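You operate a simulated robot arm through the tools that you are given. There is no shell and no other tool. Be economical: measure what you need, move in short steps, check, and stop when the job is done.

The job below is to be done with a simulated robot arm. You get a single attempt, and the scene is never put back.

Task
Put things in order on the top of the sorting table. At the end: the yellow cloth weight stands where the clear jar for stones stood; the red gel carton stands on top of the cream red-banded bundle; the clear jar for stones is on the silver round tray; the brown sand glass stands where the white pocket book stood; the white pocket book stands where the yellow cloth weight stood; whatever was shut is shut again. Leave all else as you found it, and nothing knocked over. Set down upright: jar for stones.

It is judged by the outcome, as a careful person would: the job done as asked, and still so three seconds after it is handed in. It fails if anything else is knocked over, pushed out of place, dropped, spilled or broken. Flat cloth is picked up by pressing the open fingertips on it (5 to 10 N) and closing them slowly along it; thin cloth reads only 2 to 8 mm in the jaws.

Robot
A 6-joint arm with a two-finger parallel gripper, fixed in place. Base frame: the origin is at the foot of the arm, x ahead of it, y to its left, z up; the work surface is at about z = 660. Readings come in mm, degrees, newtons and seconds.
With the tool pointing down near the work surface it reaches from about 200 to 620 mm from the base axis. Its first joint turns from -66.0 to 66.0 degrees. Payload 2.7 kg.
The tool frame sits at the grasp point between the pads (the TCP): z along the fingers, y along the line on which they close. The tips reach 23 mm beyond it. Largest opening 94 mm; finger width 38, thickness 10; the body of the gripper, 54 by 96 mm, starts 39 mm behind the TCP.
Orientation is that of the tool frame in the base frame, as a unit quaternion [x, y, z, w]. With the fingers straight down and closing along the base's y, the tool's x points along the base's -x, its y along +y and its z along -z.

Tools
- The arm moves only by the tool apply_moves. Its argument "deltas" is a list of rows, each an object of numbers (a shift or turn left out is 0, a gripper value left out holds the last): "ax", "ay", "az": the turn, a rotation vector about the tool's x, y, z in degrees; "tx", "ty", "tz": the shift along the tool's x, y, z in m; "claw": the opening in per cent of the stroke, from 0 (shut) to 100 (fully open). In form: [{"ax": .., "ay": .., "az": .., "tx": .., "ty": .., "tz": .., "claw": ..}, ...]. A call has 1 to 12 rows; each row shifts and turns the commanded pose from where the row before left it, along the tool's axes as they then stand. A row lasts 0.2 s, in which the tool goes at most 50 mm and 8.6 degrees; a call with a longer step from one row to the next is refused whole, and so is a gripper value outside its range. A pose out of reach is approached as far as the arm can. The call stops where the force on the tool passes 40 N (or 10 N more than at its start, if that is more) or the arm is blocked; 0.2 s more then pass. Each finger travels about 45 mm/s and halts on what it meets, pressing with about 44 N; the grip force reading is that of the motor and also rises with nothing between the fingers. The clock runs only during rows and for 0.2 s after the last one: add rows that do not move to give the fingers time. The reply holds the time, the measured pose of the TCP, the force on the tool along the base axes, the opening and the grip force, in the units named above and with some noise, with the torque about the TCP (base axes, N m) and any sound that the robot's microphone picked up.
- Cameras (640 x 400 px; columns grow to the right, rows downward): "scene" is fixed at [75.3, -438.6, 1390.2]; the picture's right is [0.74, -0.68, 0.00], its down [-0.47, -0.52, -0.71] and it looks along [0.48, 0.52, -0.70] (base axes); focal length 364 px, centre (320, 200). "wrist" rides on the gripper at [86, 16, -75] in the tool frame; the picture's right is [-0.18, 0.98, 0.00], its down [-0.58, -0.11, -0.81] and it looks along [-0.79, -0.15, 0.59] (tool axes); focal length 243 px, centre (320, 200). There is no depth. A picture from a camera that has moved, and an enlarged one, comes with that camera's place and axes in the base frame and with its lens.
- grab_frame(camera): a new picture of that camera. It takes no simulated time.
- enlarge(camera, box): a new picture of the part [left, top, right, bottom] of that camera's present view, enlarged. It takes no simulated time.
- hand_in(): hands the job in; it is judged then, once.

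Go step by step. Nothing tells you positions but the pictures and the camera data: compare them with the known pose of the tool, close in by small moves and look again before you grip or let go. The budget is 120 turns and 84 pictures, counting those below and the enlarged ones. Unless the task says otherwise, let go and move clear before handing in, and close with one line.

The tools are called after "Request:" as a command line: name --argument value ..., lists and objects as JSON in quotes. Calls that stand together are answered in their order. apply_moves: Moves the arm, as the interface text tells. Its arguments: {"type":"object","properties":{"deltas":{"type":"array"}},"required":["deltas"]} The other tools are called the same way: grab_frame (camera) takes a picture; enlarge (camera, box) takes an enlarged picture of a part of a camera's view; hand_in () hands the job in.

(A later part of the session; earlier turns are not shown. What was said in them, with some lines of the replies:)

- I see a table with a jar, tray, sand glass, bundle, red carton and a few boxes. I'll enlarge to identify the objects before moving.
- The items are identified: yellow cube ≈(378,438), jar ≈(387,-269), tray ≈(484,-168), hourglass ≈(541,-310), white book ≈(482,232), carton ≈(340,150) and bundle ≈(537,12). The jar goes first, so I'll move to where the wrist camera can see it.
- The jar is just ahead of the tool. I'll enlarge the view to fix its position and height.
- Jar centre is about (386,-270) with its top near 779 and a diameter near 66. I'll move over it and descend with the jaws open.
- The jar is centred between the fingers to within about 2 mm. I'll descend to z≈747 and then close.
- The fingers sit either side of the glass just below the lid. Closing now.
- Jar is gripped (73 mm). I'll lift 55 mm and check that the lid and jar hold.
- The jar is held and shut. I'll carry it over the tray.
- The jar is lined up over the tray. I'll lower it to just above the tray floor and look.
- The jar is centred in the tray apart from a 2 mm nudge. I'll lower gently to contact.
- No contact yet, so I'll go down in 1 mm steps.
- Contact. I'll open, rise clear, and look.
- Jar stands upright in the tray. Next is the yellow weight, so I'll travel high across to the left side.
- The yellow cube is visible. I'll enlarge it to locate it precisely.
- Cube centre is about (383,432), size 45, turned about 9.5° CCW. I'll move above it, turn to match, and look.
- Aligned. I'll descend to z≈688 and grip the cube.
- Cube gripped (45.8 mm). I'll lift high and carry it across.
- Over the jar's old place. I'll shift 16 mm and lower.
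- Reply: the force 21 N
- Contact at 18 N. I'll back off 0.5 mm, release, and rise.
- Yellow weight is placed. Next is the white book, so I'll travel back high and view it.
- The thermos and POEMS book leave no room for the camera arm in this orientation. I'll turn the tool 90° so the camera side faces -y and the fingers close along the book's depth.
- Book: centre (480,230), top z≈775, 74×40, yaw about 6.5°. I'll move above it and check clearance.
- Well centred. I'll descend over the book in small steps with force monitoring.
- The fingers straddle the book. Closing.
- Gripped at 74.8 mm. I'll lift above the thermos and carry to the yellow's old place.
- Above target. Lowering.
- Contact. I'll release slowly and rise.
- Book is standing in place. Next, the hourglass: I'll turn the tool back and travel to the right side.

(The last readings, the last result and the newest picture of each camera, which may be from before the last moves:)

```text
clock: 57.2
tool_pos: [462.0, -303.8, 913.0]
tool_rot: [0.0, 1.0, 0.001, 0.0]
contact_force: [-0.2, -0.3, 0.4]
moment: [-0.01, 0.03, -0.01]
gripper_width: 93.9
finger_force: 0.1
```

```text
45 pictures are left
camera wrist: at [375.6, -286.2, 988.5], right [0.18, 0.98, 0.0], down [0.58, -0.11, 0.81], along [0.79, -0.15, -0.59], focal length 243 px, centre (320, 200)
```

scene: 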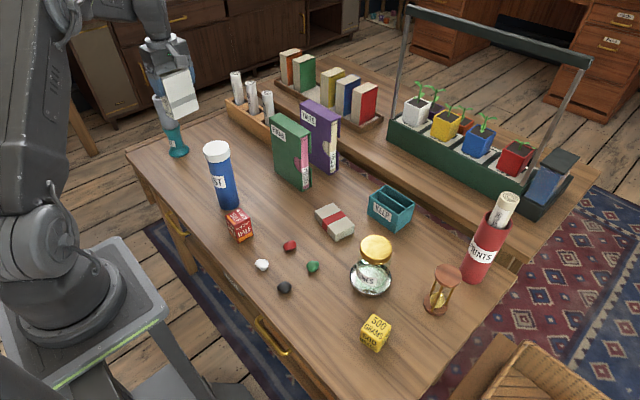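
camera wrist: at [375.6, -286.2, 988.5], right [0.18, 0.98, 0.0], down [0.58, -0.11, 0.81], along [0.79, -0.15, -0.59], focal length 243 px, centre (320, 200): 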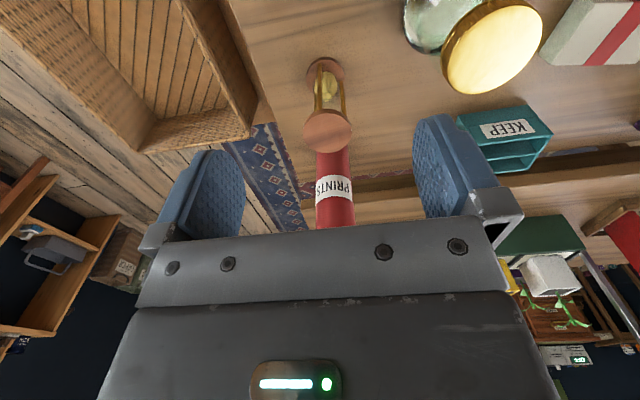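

Request:
enlarge --camera "wrist" --box '[270, 40, 390, 160]'

Request:
enlarge --camera "scene" --box '[400, 190, 520, 330]'

```text
3.33 times, centred on (330, 100) of wrist
camera zoom: at [375.6, -286.2, 988.5], right [0.18, 0.98, 0.0], down [0.58, -0.11, 0.81], along [0.79, -0.15, -0.59], focal length 809 px, centre (287, 533)
```

zoom: 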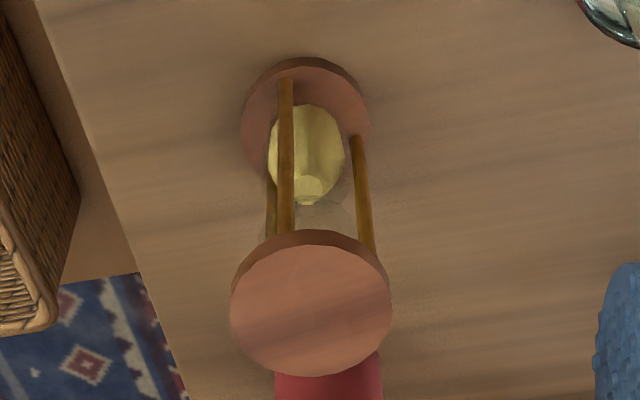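

```text
2.86 times, centred on (460, 260) of scene
camera zoom: at [75.3, -438.6, 1390.2], right [0.74, -0.68, 0.0], down [-0.47, -0.52, -0.71], along [0.48, 0.52, -0.7], focal length 1040 px, centre (-80, 29)
```

zoom: 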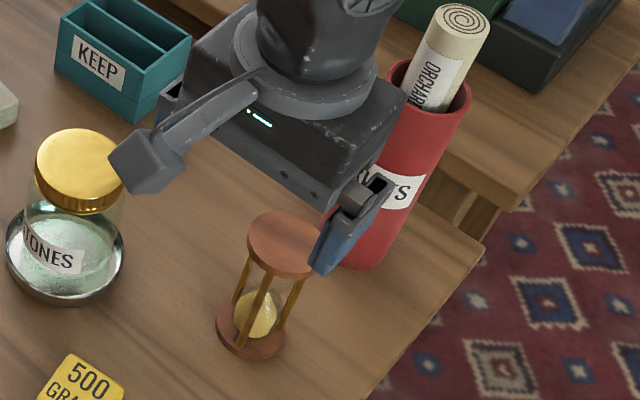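

Hourglass: axis about (533,-309), top z≈785, disc Ø49. I'll move above and check reach.

Request:
apply_moves --deltas '[{"tx": -0.036, "ty": -0.003}, {"tx": -0.035, "ty": -0.003}, {"tz": 0.04}, {"tz": 0.035}, {}]'

Request:
grab_frame --camera "wrist"

Request:
enlarge --camera "scene" --box '[400, 190, 520, 330]'

```text
clock: 58.4
tool_pos: [534.1, -309.4, 838.3]
tool_rot: [0.0, 1.0, 0.0, 0.0]
contact_force: [0.4, 0.2, 0.2]
moment: [0.02, 0.03, 0.0]
gripper_width: 94.0
finger_force: 0.1
```

```text
42 pictures are left
camera wrist: at [446.8, -292.1, 913.9], right [0.18, 0.98, 0.0], down [0.58, -0.11, 0.81], along [0.79, -0.15, -0.59], focal length 243 px, centre (320, 200)
```

wrist: 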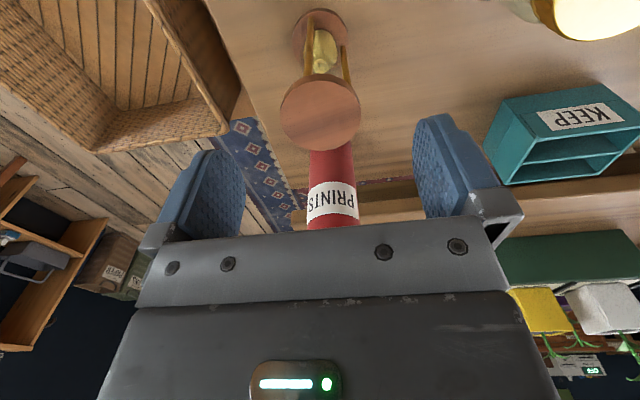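

```text
2.86 times, centred on (460, 260) of scene
camera zoom: at [75.3, -438.6, 1390.2], right [0.74, -0.68, 0.0], down [-0.47, -0.52, -0.71], along [0.48, 0.52, -0.7], focal length 1040 px, centre (-80, 29)
```

zoom: 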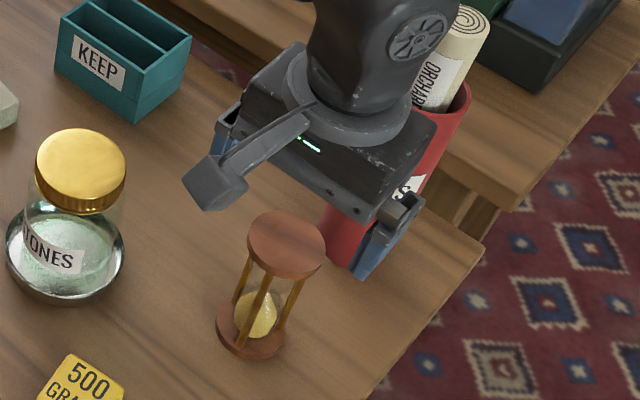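

Aligned and reachable. I'll descend so the pads meet the top disc, then look.

Request:
apply_moves --deltas '[{"tx": 0.001, "tz": 0.02}, {"tz": 0.02}, {"tz": 0.015}, {"tz": 0.008}, {}]'

Request:
grab_frame --camera "wrist"

```text
clock: 59.6
tool_pos: [532.4, -308.5, 775.8]
tool_rot: [0.0, 1.0, 0.0, 0.0]
contact_force: [0.2, -0.7, -0.8]
moment: [-0.02, 0.01, -0.01]
gripper_width: 94.0
finger_force: 0.1
```

```text
40 pictures are left
camera wrist: at [446.6, -291.8, 851.2], right [0.18, 0.98, 0.0], down [0.58, -0.11, 0.81], along [0.79, -0.15, -0.59], focal length 243 px, centre (320, 200)
```

wrist: 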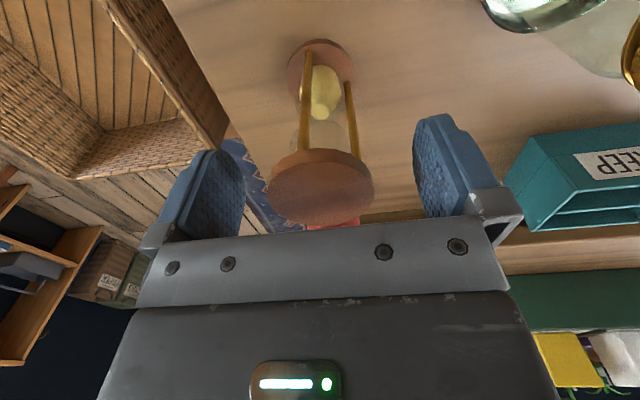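

The disc is level with the pads. I'll raise 3 mm to centre it and close gently.

Request:
apply_moves --deltas '[{"tz": -0.003}, {"claw": 75}, {"claw": 60}, {"claw": 45}, {"claw": 35}, {"claw": 35}, {}]'

Request:
grab_frame --camera "wrist"

```text
clock: 61.2
tool_pos: [531.6, -309.2, 778.3]
tool_rot: [0.001, 1.0, 0.001, 0.001]
contact_force: [-0.7, 0.3, 0.7]
moment: [0.0, 0.06, 0.04]
gripper_width: 50.8
finger_force: 43.6
```

```text
39 pictures are left
camera wrist: at [446.4, -292.0, 854.4], right [0.18, 0.98, 0.0], down [0.58, -0.11, 0.81], along [0.79, -0.15, -0.59], focal length 243 px, centre (320, 200)
```

wrist: 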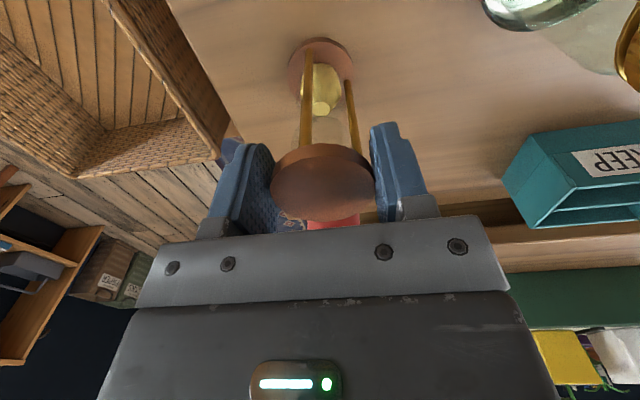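

Gripped at 50.8 mm. Lifting slowly.

Request:
apply_moves --deltas '[{"tz": -0.005}, {"tz": -0.015}, {"tz": -0.025}, {"tz": -0.03}, {}]'

Request:
grab_frame --camera "wrist"

```text
clock: 62.4
tool_pos: [532.0, -308.9, 854.0]
tool_rot: [0.001, 1.0, 0.0, 0.0]
contact_force: [-0.3, 0.2, -1.1]
moment: [0.01, 0.01, 0.01]
gripper_width: 51.0
finger_force: 44.3
```

```text
38 pictures are left
camera wrist: at [445.8, -291.6, 929.7], right [0.18, 0.98, 0.0], down [0.58, -0.11, 0.81], along [0.79, -0.15, -0.59], focal length 243 px, centre (320, 200)
```

wrist: 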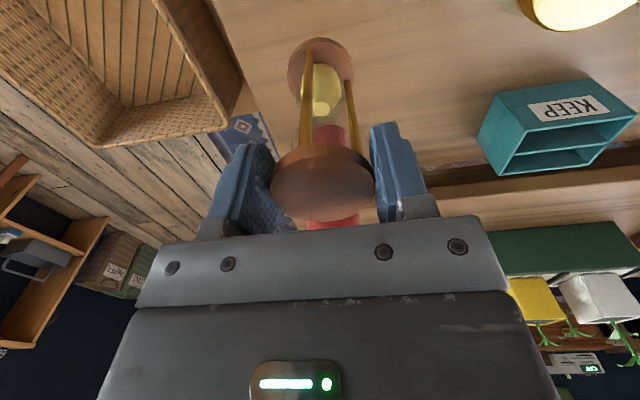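

Held firmly and upright. I'll carry it over toward the book's old place.

Request:
apply_moves --deltas '[{"tx": 0.003, "ty": 0.01, "tz": -0.02}, {"tx": 0.005, "ty": 0.03, "tz": -0.02}, {"tx": 0.006, "ty": 0.04, "tz": -0.02}, {"tx": 0.006, "ty": 0.04, "tz": -0.02}, {"tx": 0.006, "ty": 0.04, "tz": -0.016}, {"tx": 0.006, "ty": 0.04}, {"tx": 0.006, "ty": 0.04}, {"tx": 0.006, "ty": 0.04}, {"tx": 0.006, "ty": 0.04}, {"tx": 0.006, "ty": 0.04}, {"tx": 0.004, "ty": 0.03}, {"tx": 0.002, "ty": 0.019}]'

Request:
apply_moves --deltas '[{"az": -4}, {"az": -7.5}, {"az": -7.5}, {"az": -7.5}, {"az": -7.5}, {"az": -7.5}, {"az": -7.5}, {"az": -7.5}, {"az": -3.5}, {}]'

Request:
grab_frame --camera "wrist"

```text
clock: 65.0
tool_pos: [470.3, 99.7, 950.7]
tool_rot: [0.001, 1.0, 0.002, 0.0]
contact_force: [0.6, 0.0, -1.5]
moment: [0.04, 0.0, 0.01]
gripper_width: 50.9
finger_force: 43.2
```

```text
clock: 67.2
tool_pos: [470.6, 100.0, 951.3]
tool_rot: [-0.5, 0.866, 0.001, 0.0]
contact_force: [0.4, -0.3, 0.0]
moment: [-0.01, -0.02, -0.01]
gripper_width: 50.7
finger_force: 43.9
```

```text
37 pictures are left
camera wrist: at [413.8, 33.9, 1026.1], right [-0.76, 0.65, 0.0], down [0.39, 0.45, 0.81], along [0.52, 0.61, -0.59], focal length 243 px, centre (320, 200)
```

wrist: 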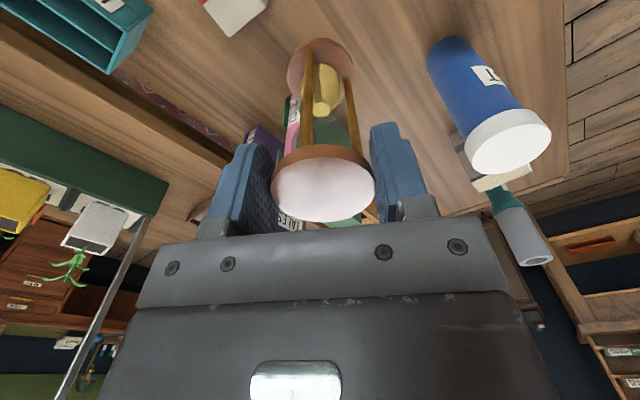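

Moving over the place, then lowering partway.

Request:
apply_moves --deltas '[{"tx": -0.0297, "ty": 0.0144}, {"tx": -0.0297, "ty": 0.0144}, {"tx": -0.0297, "ty": 0.0144}, {"tx": -0.0295, "ty": 0.0143}, {}, {"tz": 0.03}, {"tz": 0.03}, {"tz": 0.025}, {}]'

Request:
grab_frame --camera "wrist"

Request:
enlarge --camera "scene" --box '[190, 80, 340, 220]'

```text
clock: 69.2
tool_pos: [480.2, 231.4, 865.1]
tool_rot: [-0.5, 0.866, 0.001, 0.001]
contact_force: [0.2, -0.5, -1.0]
moment: [-0.01, 0.0, 0.0]
gripper_width: 50.8
finger_force: 43.8
```

```text
36 pictures are left
camera wrist: at [422.9, 164.7, 939.8], right [-0.76, 0.65, 0.0], down [0.39, 0.45, 0.81], along [0.53, 0.61, -0.59], focal length 243 px, centre (320, 200)
```

wrist: 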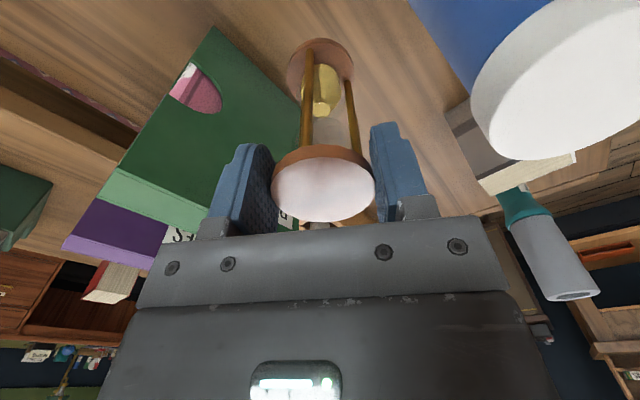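

```text
2.86 times, centred on (265, 150) of scene
camera zoom: at [75.3, -438.5, 1390.2], right [0.74, -0.68, 0.0], down [-0.47, -0.52, -0.71], along [0.48, 0.52, -0.7], focal length 1040 px, centre (477, 343)
```

zoom: 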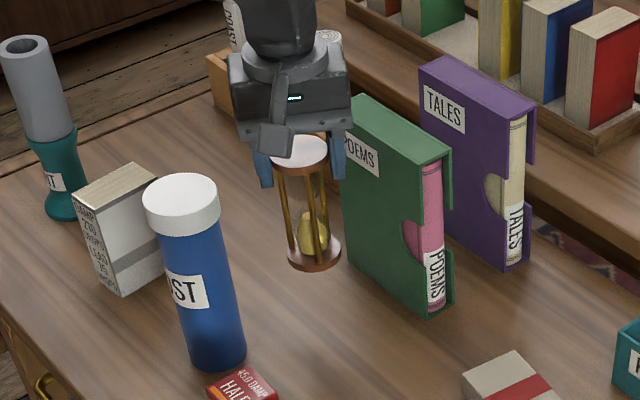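

Clear on both sides. Lowering to near contact.

Request:
apply_moves --deltas '[{"tz": 0.025}, {"tz": 0.025}, {"tz": 0.02}, {"tz": 0.01}, {}]'

Request:
apply_moves --deltas '[{"tz": 0.0015}, {"tz": 0.001}, {}]'

```text
clock: 70.4
tool_pos: [480.3, 230.4, 785.4]
tool_rot: [-0.499, 0.867, 0.002, 0.0]
contact_force: [0.1, 0.0, -1.0]
moment: [0.02, 0.05, -0.01]
gripper_width: 50.6
finger_force: 43.9
```

```text
clock: 71.2
tool_pos: [478.0, 230.3, 782.7]
tool_rot: [-0.5, 0.866, 0.002, 0.0]
contact_force: [-0.1, -0.3, -1.5]
moment: [-0.04, -0.03, -0.01]
gripper_width: 50.6
finger_force: 43.9
```

Request:
apply_moves --deltas '[{"tz": 0.001}, {"tz": 0.001}, {}]'

Request:
apply_moves --deltas '[{"tz": 0.0007}, {}]'

```text
clock: 72.0
tool_pos: [480.9, 231.9, 780.5]
tool_rot: [-0.501, 0.866, 0.001, 0.001]
contact_force: [0.4, 0.1, -1.9]
moment: [0.02, 0.0, 0.01]
gripper_width: 51.0
finger_force: 44.1
```

```text
clock: 72.6
tool_pos: [479.5, 231.7, 779.6]
tool_rot: [-0.5, 0.866, 0.001, 0.0]
contact_force: [0.4, 0.6, -2.1]
moment: [-0.04, -0.02, -0.01]
gripper_width: 50.7
finger_force: 44.0
```

Request:
apply_moves --deltas '[{"tz": 0.0007}, {}]'

Request:
apply_moves --deltas '[{"tz": 0.0005}, {}]'

```text
clock: 73.2
tool_pos: [479.2, 232.0, 779.1]
tool_rot: [-0.501, 0.866, 0.001, 0.0]
contact_force: [0.7, 0.5, -1.1]
moment: [-0.01, 0.01, 0.01]
gripper_width: 51.0
finger_force: 43.7
```

```text
clock: 73.8
tool_pos: [479.7, 232.6, 779.0]
tool_rot: [-0.499, 0.866, 0.001, 0.001]
contact_force: [-0.6, -0.8, -2.3]
moment: [-0.01, -0.03, -0.01]
gripper_width: 50.9
finger_force: 43.6
```

Request:
apply_moves --deltas '[{"tz": 0.0006}, {}]'

Request:
enlarge --camera "scene" --box '[235, 120, 305, 200]'

```text
clock: 74.4
tool_pos: [479.9, 232.2, 779.0]
tool_rot: [-0.5, 0.866, 0.001, 0.0]
contact_force: [-1.0, 0.2, 2.2]
moment: [-0.02, 0.28, 0.03]
gripper_width: 51.0
finger_force: 44.0
```

```text
5.00 times, centred on (270, 160) of scene
camera zoom: at [75.2, -438.6, 1390.2], right [0.74, -0.68, 0.0], down [-0.47, -0.52, -0.71], along [0.48, 0.52, -0.7], focal length 1820 px, centre (570, 400)
```

zoom: 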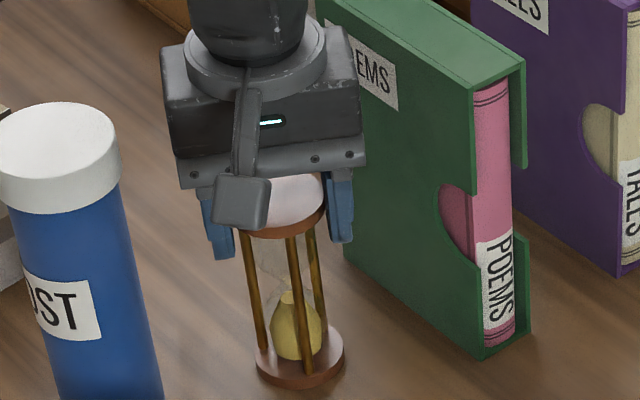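

Light contact: the base is on the table. I'll release gently and rise.

Request:
apply_moves --deltas '[{"claw": 52}, {"claw": 58}, {"claw": 68}, {"claw": 75}, {}, {"tz": -0.02}, {"tz": -0.035}, {"tz": -0.045}, {"tz": -0.045}, {"tz": -0.03}, {}]'

Request:
grab_frame --camera "scene"

```text
clock: 76.8
tool_pos: [480.8, 232.7, 955.3]
tool_rot: [-0.499, 0.866, 0.001, 0.0]
contact_force: [-0.3, 0.1, 0.1]
moment: [0.02, -0.03, -0.03]
gripper_width: 70.7
finger_force: 0.0
```

```text
33 pictures are left
```

scene: 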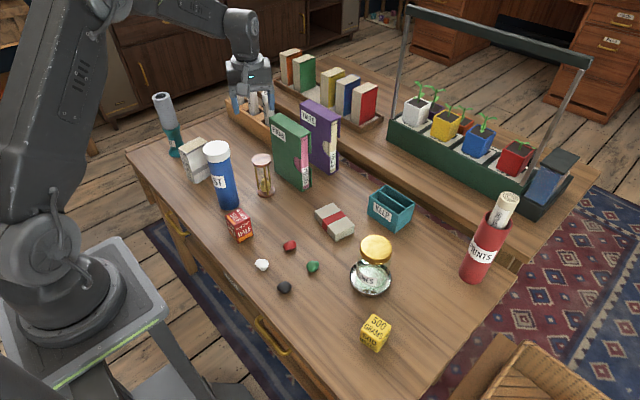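

Hourglass stands in place. Last is the red carton: I'll rotate back and view it.

Request:
apply_moves --deltas '[{"az": 7.5, "claw": 100}, {"az": 7.5}, {"az": 7.5}, {"az": 7.5}, {"az": 7.5}, {"az": 7.5}, {"az": 7.5}, {"az": 7.5}, {}]'

Request:
apply_moves --deltas '[{"tx": 0.042, "ty": -0.0165}, {"tx": 0.042, "ty": -0.0165}, {"tx": 0.042, "ty": -0.0165}, {"tx": 0.042, "ty": -0.0165}, {"tx": 0.042, "ty": -0.0165}, {"tz": 0.045}, {"tz": 0.045}, {}]'

Request:
grab_frame --camera "wrist"

```text
clock: 78.8
tool_pos: [480.5, 230.9, 953.2]
tool_rot: [0.002, 1.0, 0.002, 0.0]
contact_force: [0.0, 0.4, -0.2]
moment: [0.01, 0.04, 0.02]
gripper_width: 94.0
finger_force: 0.1
```

```text
clock: 80.6
tool_pos: [268.6, 149.5, 863.5]
tool_rot: [0.001, 1.0, 0.001, 0.001]
contact_force: [0.5, -1.2, 0.7]
moment: [0.02, -0.02, 0.01]
gripper_width: 94.2
finger_force: 0.0
```

```text
32 pictures are left
camera wrist: at [183.2, 167.2, 939.3], right [0.18, 0.98, 0.0], down [0.58, -0.11, 0.81], along [0.79, -0.15, -0.59], focal length 243 px, centre (320, 200)
```

wrist: 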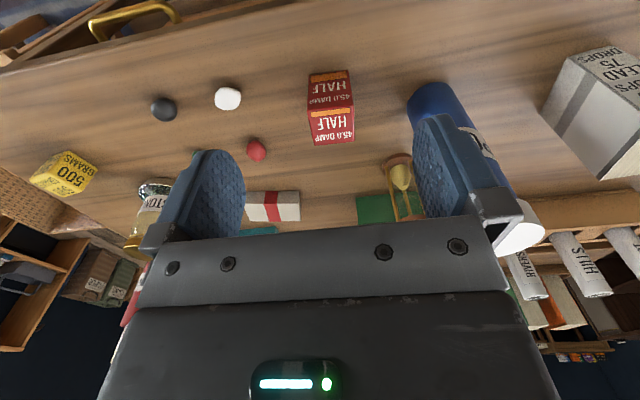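

Request:
enlarge --camera "wrist" --box '[290, 60, 370, 150]'

Request:
enlarge --camera "scene" --box '[210, 190, 370, 270]'

```text
4.44 times, centred on (330, 105) of wrist
camera zoom: at [183.2, 167.2, 939.3], right [0.18, 0.98, 0.0], down [0.58, -0.11, 0.81], along [0.79, -0.15, -0.59], focal length 1078 px, centre (276, 622)
```

zoom: 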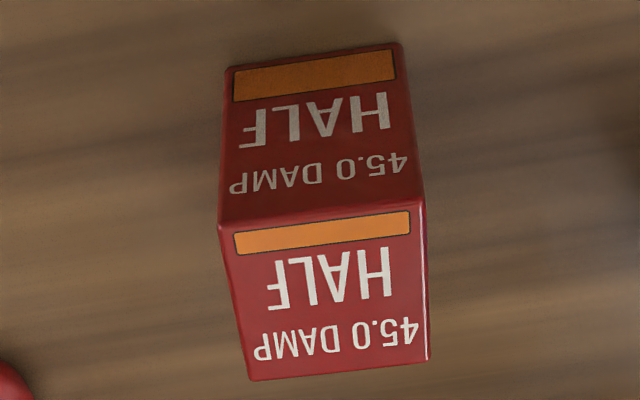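

```text
4.00 times, centred on (290, 230) of scene
camera zoom: at [75.3, -438.6, 1390.2], right [0.74, -0.68, 0.0], down [-0.47, -0.52, -0.71], along [0.48, 0.52, -0.7], focal length 1456 px, centre (440, 80)
```

zoom: 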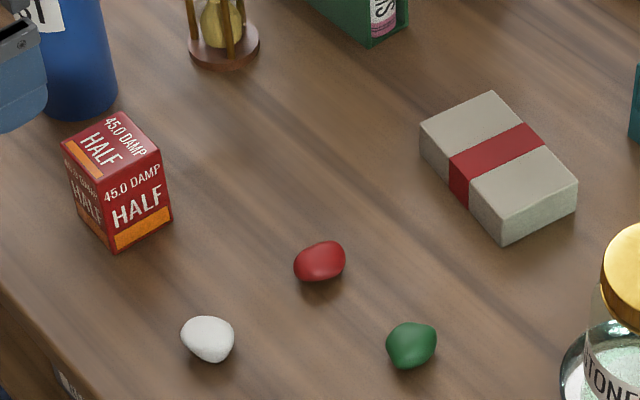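

Carton: centre (340,150), 44×44×68, about -2.5° yaw. I'll move above it and descend partway.

Request:
apply_moves --deltas '[{"tx": -0.036, "tz": 0.02}, {"tx": -0.0357, "tz": 0.02}, {"tz": 0.03, "az": 2.5}, {}]'

Request:
grab_frame --camera "wrist"

```text
clock: 81.6
tool_pos: [342.6, 150.4, 793.8]
tool_rot: [0.022, 1.0, 0.0, 0.0]
contact_force: [0.8, 1.0, 0.1]
moment: [0.01, -0.02, 0.04]
gripper_width: 94.2
finger_force: 0.0
```

```text
29 pictures are left
camera wrist: at [257.1, 170.2, 869.5], right [0.23, 0.97, 0.0], down [0.58, -0.14, 0.81], along [0.79, -0.18, -0.59], focal length 243 px, centre (320, 200)
```

wrist: 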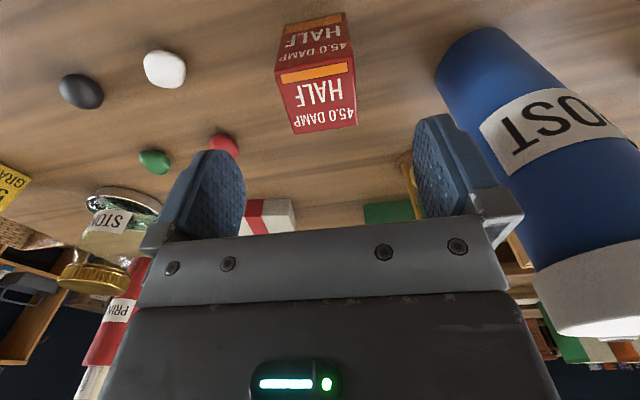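

Aligned. Descending and gripping.

Request:
apply_moves --deltas '[{"tx": 0.0015, "tz": 0.035}, {"tz": 0.03}, {"tz": 0.018}, {"tz": 0.009}, {}, {"claw": 70}, {"claw": 50}, {"claw": 35}, {"claw": 30}, {}, {}]'

```text
clock: 84.0
tool_pos: [340.8, 150.0, 701.5]
tool_rot: [0.022, 1.0, 0.0, 0.0]
contact_force: [0.0, -0.2, 0.2]
moment: [0.0, -0.04, -0.03]
gripper_width: 45.8
finger_force: 44.2
```

Gripped. I'll lift and carry toward the bundle.

Request:
apply_moves --deltas '[{"tz": -0.01}, {"tz": -0.03}, {"tz": -0.04}, {"tz": -0.03}, {"tx": -0.0402, "ty": -0.0259}, {"tx": -0.0402, "ty": -0.0259}, {"tx": -0.0402, "ty": -0.0259}, {"tx": -0.0402, "ty": -0.0259}, {"tx": -0.0402, "ty": -0.0259}, {"az": 4.5}, {"az": 4}, {}]'

Request:
grab_frame --camera "wrist"

Request:
enlarge --camera "scene" --box '[270, 130, 410, 250]'

```text
clock: 86.6
tool_pos: [535.8, 11.7, 811.6]
tool_rot: [0.096, 0.995, 0.001, 0.0]
contact_force: [0.3, -0.2, -0.5]
moment: [-0.04, -0.01, -0.02]
gripper_width: 45.6
finger_force: 43.6
```

```text
28 pictures are left
camera wrist: at [454.0, 44.6, 887.1], right [0.37, 0.93, 0.0], down [0.55, -0.22, 0.81], along [0.75, -0.3, -0.59], focal length 243 px, centre (320, 200)
```

wrist: 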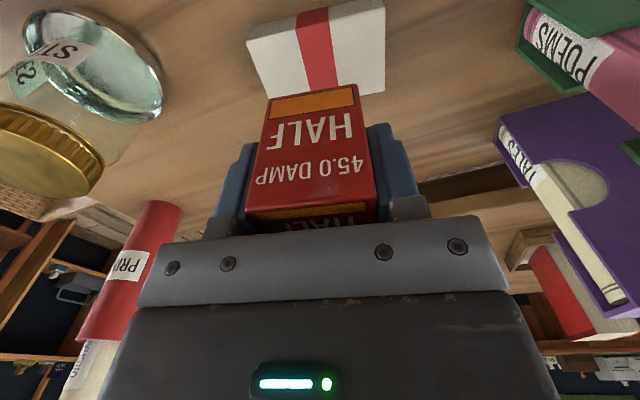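

```text
3.33 times, centred on (340, 190) of scene
camera zoom: at [75.3, -438.6, 1390.2], right [0.74, -0.68, 0.0], down [-0.47, -0.52, -0.71], along [0.48, 0.52, -0.7], focal length 1213 px, centre (253, 233)
```

zoom: 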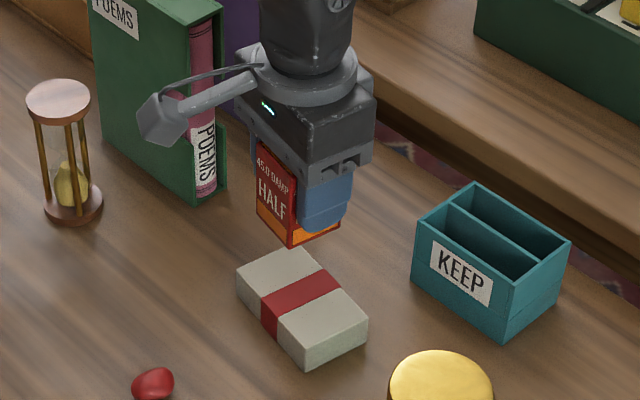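

Request:
enlarge --camera "wrist" --box '[220, 0, 420, 125]'

```text
3.20 times, centred on (320, 62) of wrist
camera zoom: at [454.0, 44.6, 887.1], right [0.37, 0.93, 0.0], down [0.55, -0.22, 0.81], along [0.75, -0.3, -0.59], focal length 776 px, centre (320, 640)
```

zoom: 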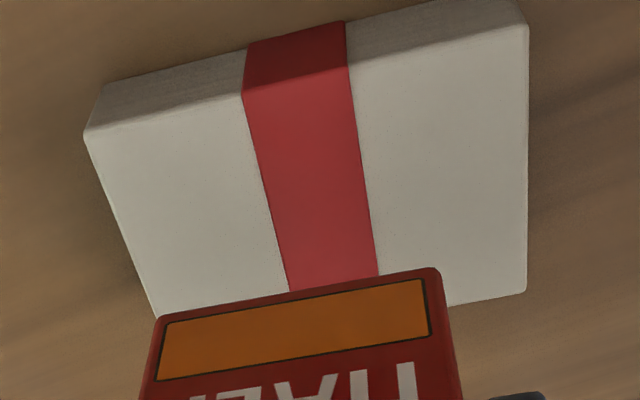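

Bundle centre is about (541.5,12) with its top at about 686. I'll shift 5.5 mm forward and lower to just above it.

Request:
apply_moves --deltas '[{"tx": -0.0055, "ty": 0.001, "tz": 0.02}, {"tz": 0.03}, {"tz": 0.02}, {"tz": 0.008}, {}]'

Request:
enlarge --camera "scene" --box '[290, 160, 390, 250]'

Request:
enlarge --camera "wrist" --box '[200, 0, 440, 220]'

```text
clock: 87.8
tool_pos: [539.4, 11.1, 733.4]
tool_rot: [0.096, 0.995, 0.001, 0.0]
contact_force: [0.3, 0.5, -1.4]
moment: [-0.02, -0.02, -0.02]
gripper_width: 45.5
finger_force: 44.3
```

```text
4.44 times, centred on (340, 205) of scene
camera zoom: at [75.3, -438.6, 1390.2], right [0.74, -0.68, 0.0], down [-0.47, -0.52, -0.71], along [0.48, 0.52, -0.7], focal length 1618 px, centre (231, 178)
```

zoom: 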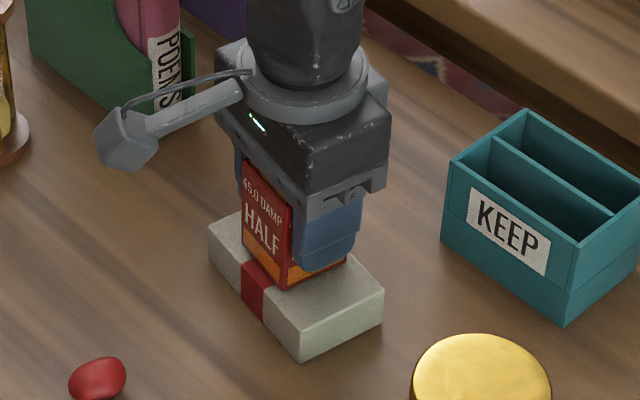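

```text
1.82 times, centred on (320, 110) of wrist
camera zoom: at [459.3, 44.4, 808.8], right [0.37, 0.93, 0.0], down [0.55, -0.22, 0.81], along [0.75, -0.3, -0.59], focal length 441 px, centre (320, 364)
```

zoom: 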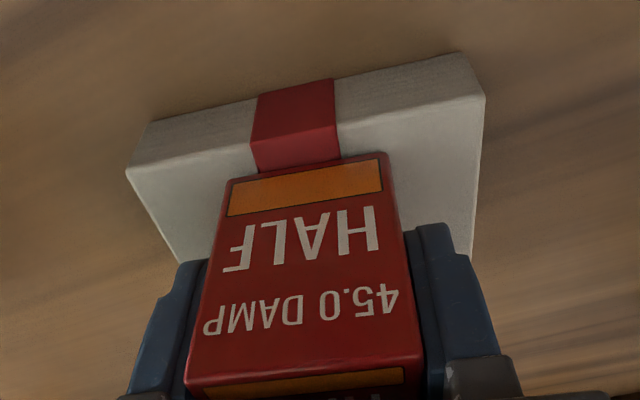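

Centred on the bundle. Lowering to contact.

Request:
apply_moves --deltas '[{"tz": 0.002}, {"tz": 0.0015}, {"tz": 0.001}, {}]'

Request:
apply_moves --deltas '[{"tz": 0.001}, {}]'

```text
clock: 88.8
tool_pos: [541.2, 11.4, 731.7]
tool_rot: [0.097, 0.995, 0.001, 0.0]
contact_force: [-8.4, 1.6, 27.1]
moment: [-0.08, 0.59, -0.03]
gripper_width: 45.5
finger_force: 44.0
```

```text
clock: 89.4
tool_pos: [542.9, 11.0, 729.9]
tool_rot: [0.097, 0.995, 0.001, 0.003]
contact_force: [-3.3, -0.3, 28.6]
moment: [-0.15, 0.25, 0.01]
gripper_width: 45.6
finger_force: 43.9
```

Contact at 28 N. I'll back off 1.5 mm and read the force.

Request:
apply_moves --deltas '[{"tz": -0.0015}, {}]'

```text
clock: 90.0
tool_pos: [543.1, 11.4, 731.1]
tool_rot: [0.096, 0.995, 0.002, 0.002]
contact_force: [6.8, -0.5, 16.2]
moment: [-0.19, -0.43, 0.09]
gripper_width: 45.6
finger_force: 43.2
```

Request:
apply_moves --deltas '[{"tz": -0.0008}, {}]'

Request:
apply_moves --deltas '[{"claw": 55}, {"claw": 65}, {"claw": 75}, {"claw": 80}, {}, {"tz": -0.02}, {"tz": -0.03}, {"tz": -0.045}, {"tz": -0.045}, {"tz": -0.045}, {}]'

Request:
enlarge --camera "scene" --box '[290, 160, 390, 250]'

Request:
grab_frame --camera "scene"

```text
clock: 90.6
tool_pos: [541.0, 11.5, 730.0]
tool_rot: [0.097, 0.995, 0.001, 0.001]
contact_force: [5.8, 0.0, 14.3]
moment: [-0.08, -0.53, 0.1]
gripper_width: 45.6
finger_force: 43.7
```

```text
clock: 93.0
tool_pos: [540.8, 10.8, 914.0]
tool_rot: [0.096, 0.995, 0.002, -0.002]
contact_force: [0.3, 0.0, 0.0]
moment: [0.0, 0.02, 0.03]
gripper_width: 75.4
finger_force: 0.0
```

```text
4.44 times, centred on (340, 205) of scene
camera zoom: at [75.3, -438.6, 1390.2], right [0.74, -0.68, 0.0], down [-0.47, -0.52, -0.71], along [0.48, 0.52, -0.7], focal length 1618 px, centre (231, 178)
```

zoom: 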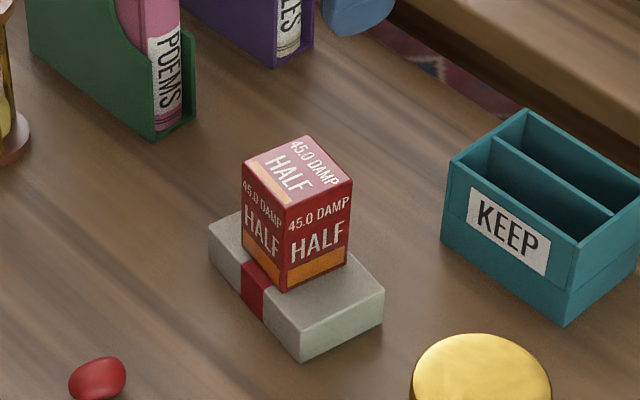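

```text
22 pictures are left
```

scene: 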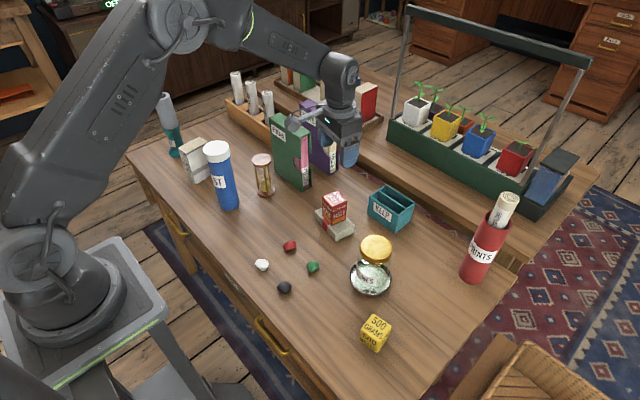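

Everything stands where asked: the carton is on the unmoved bundle, the jar is shut and upright on the tray, and the yellow weight, book and hourglass are in their places. The arm is clear, so I'm handing in.

Request:
hand_in

```text
The job is handed in.
```

I moved all five items where you asked. The last picture showed nothing else shifted or knocked over, and the jar for stones stayed shut and upright on the silver tray.
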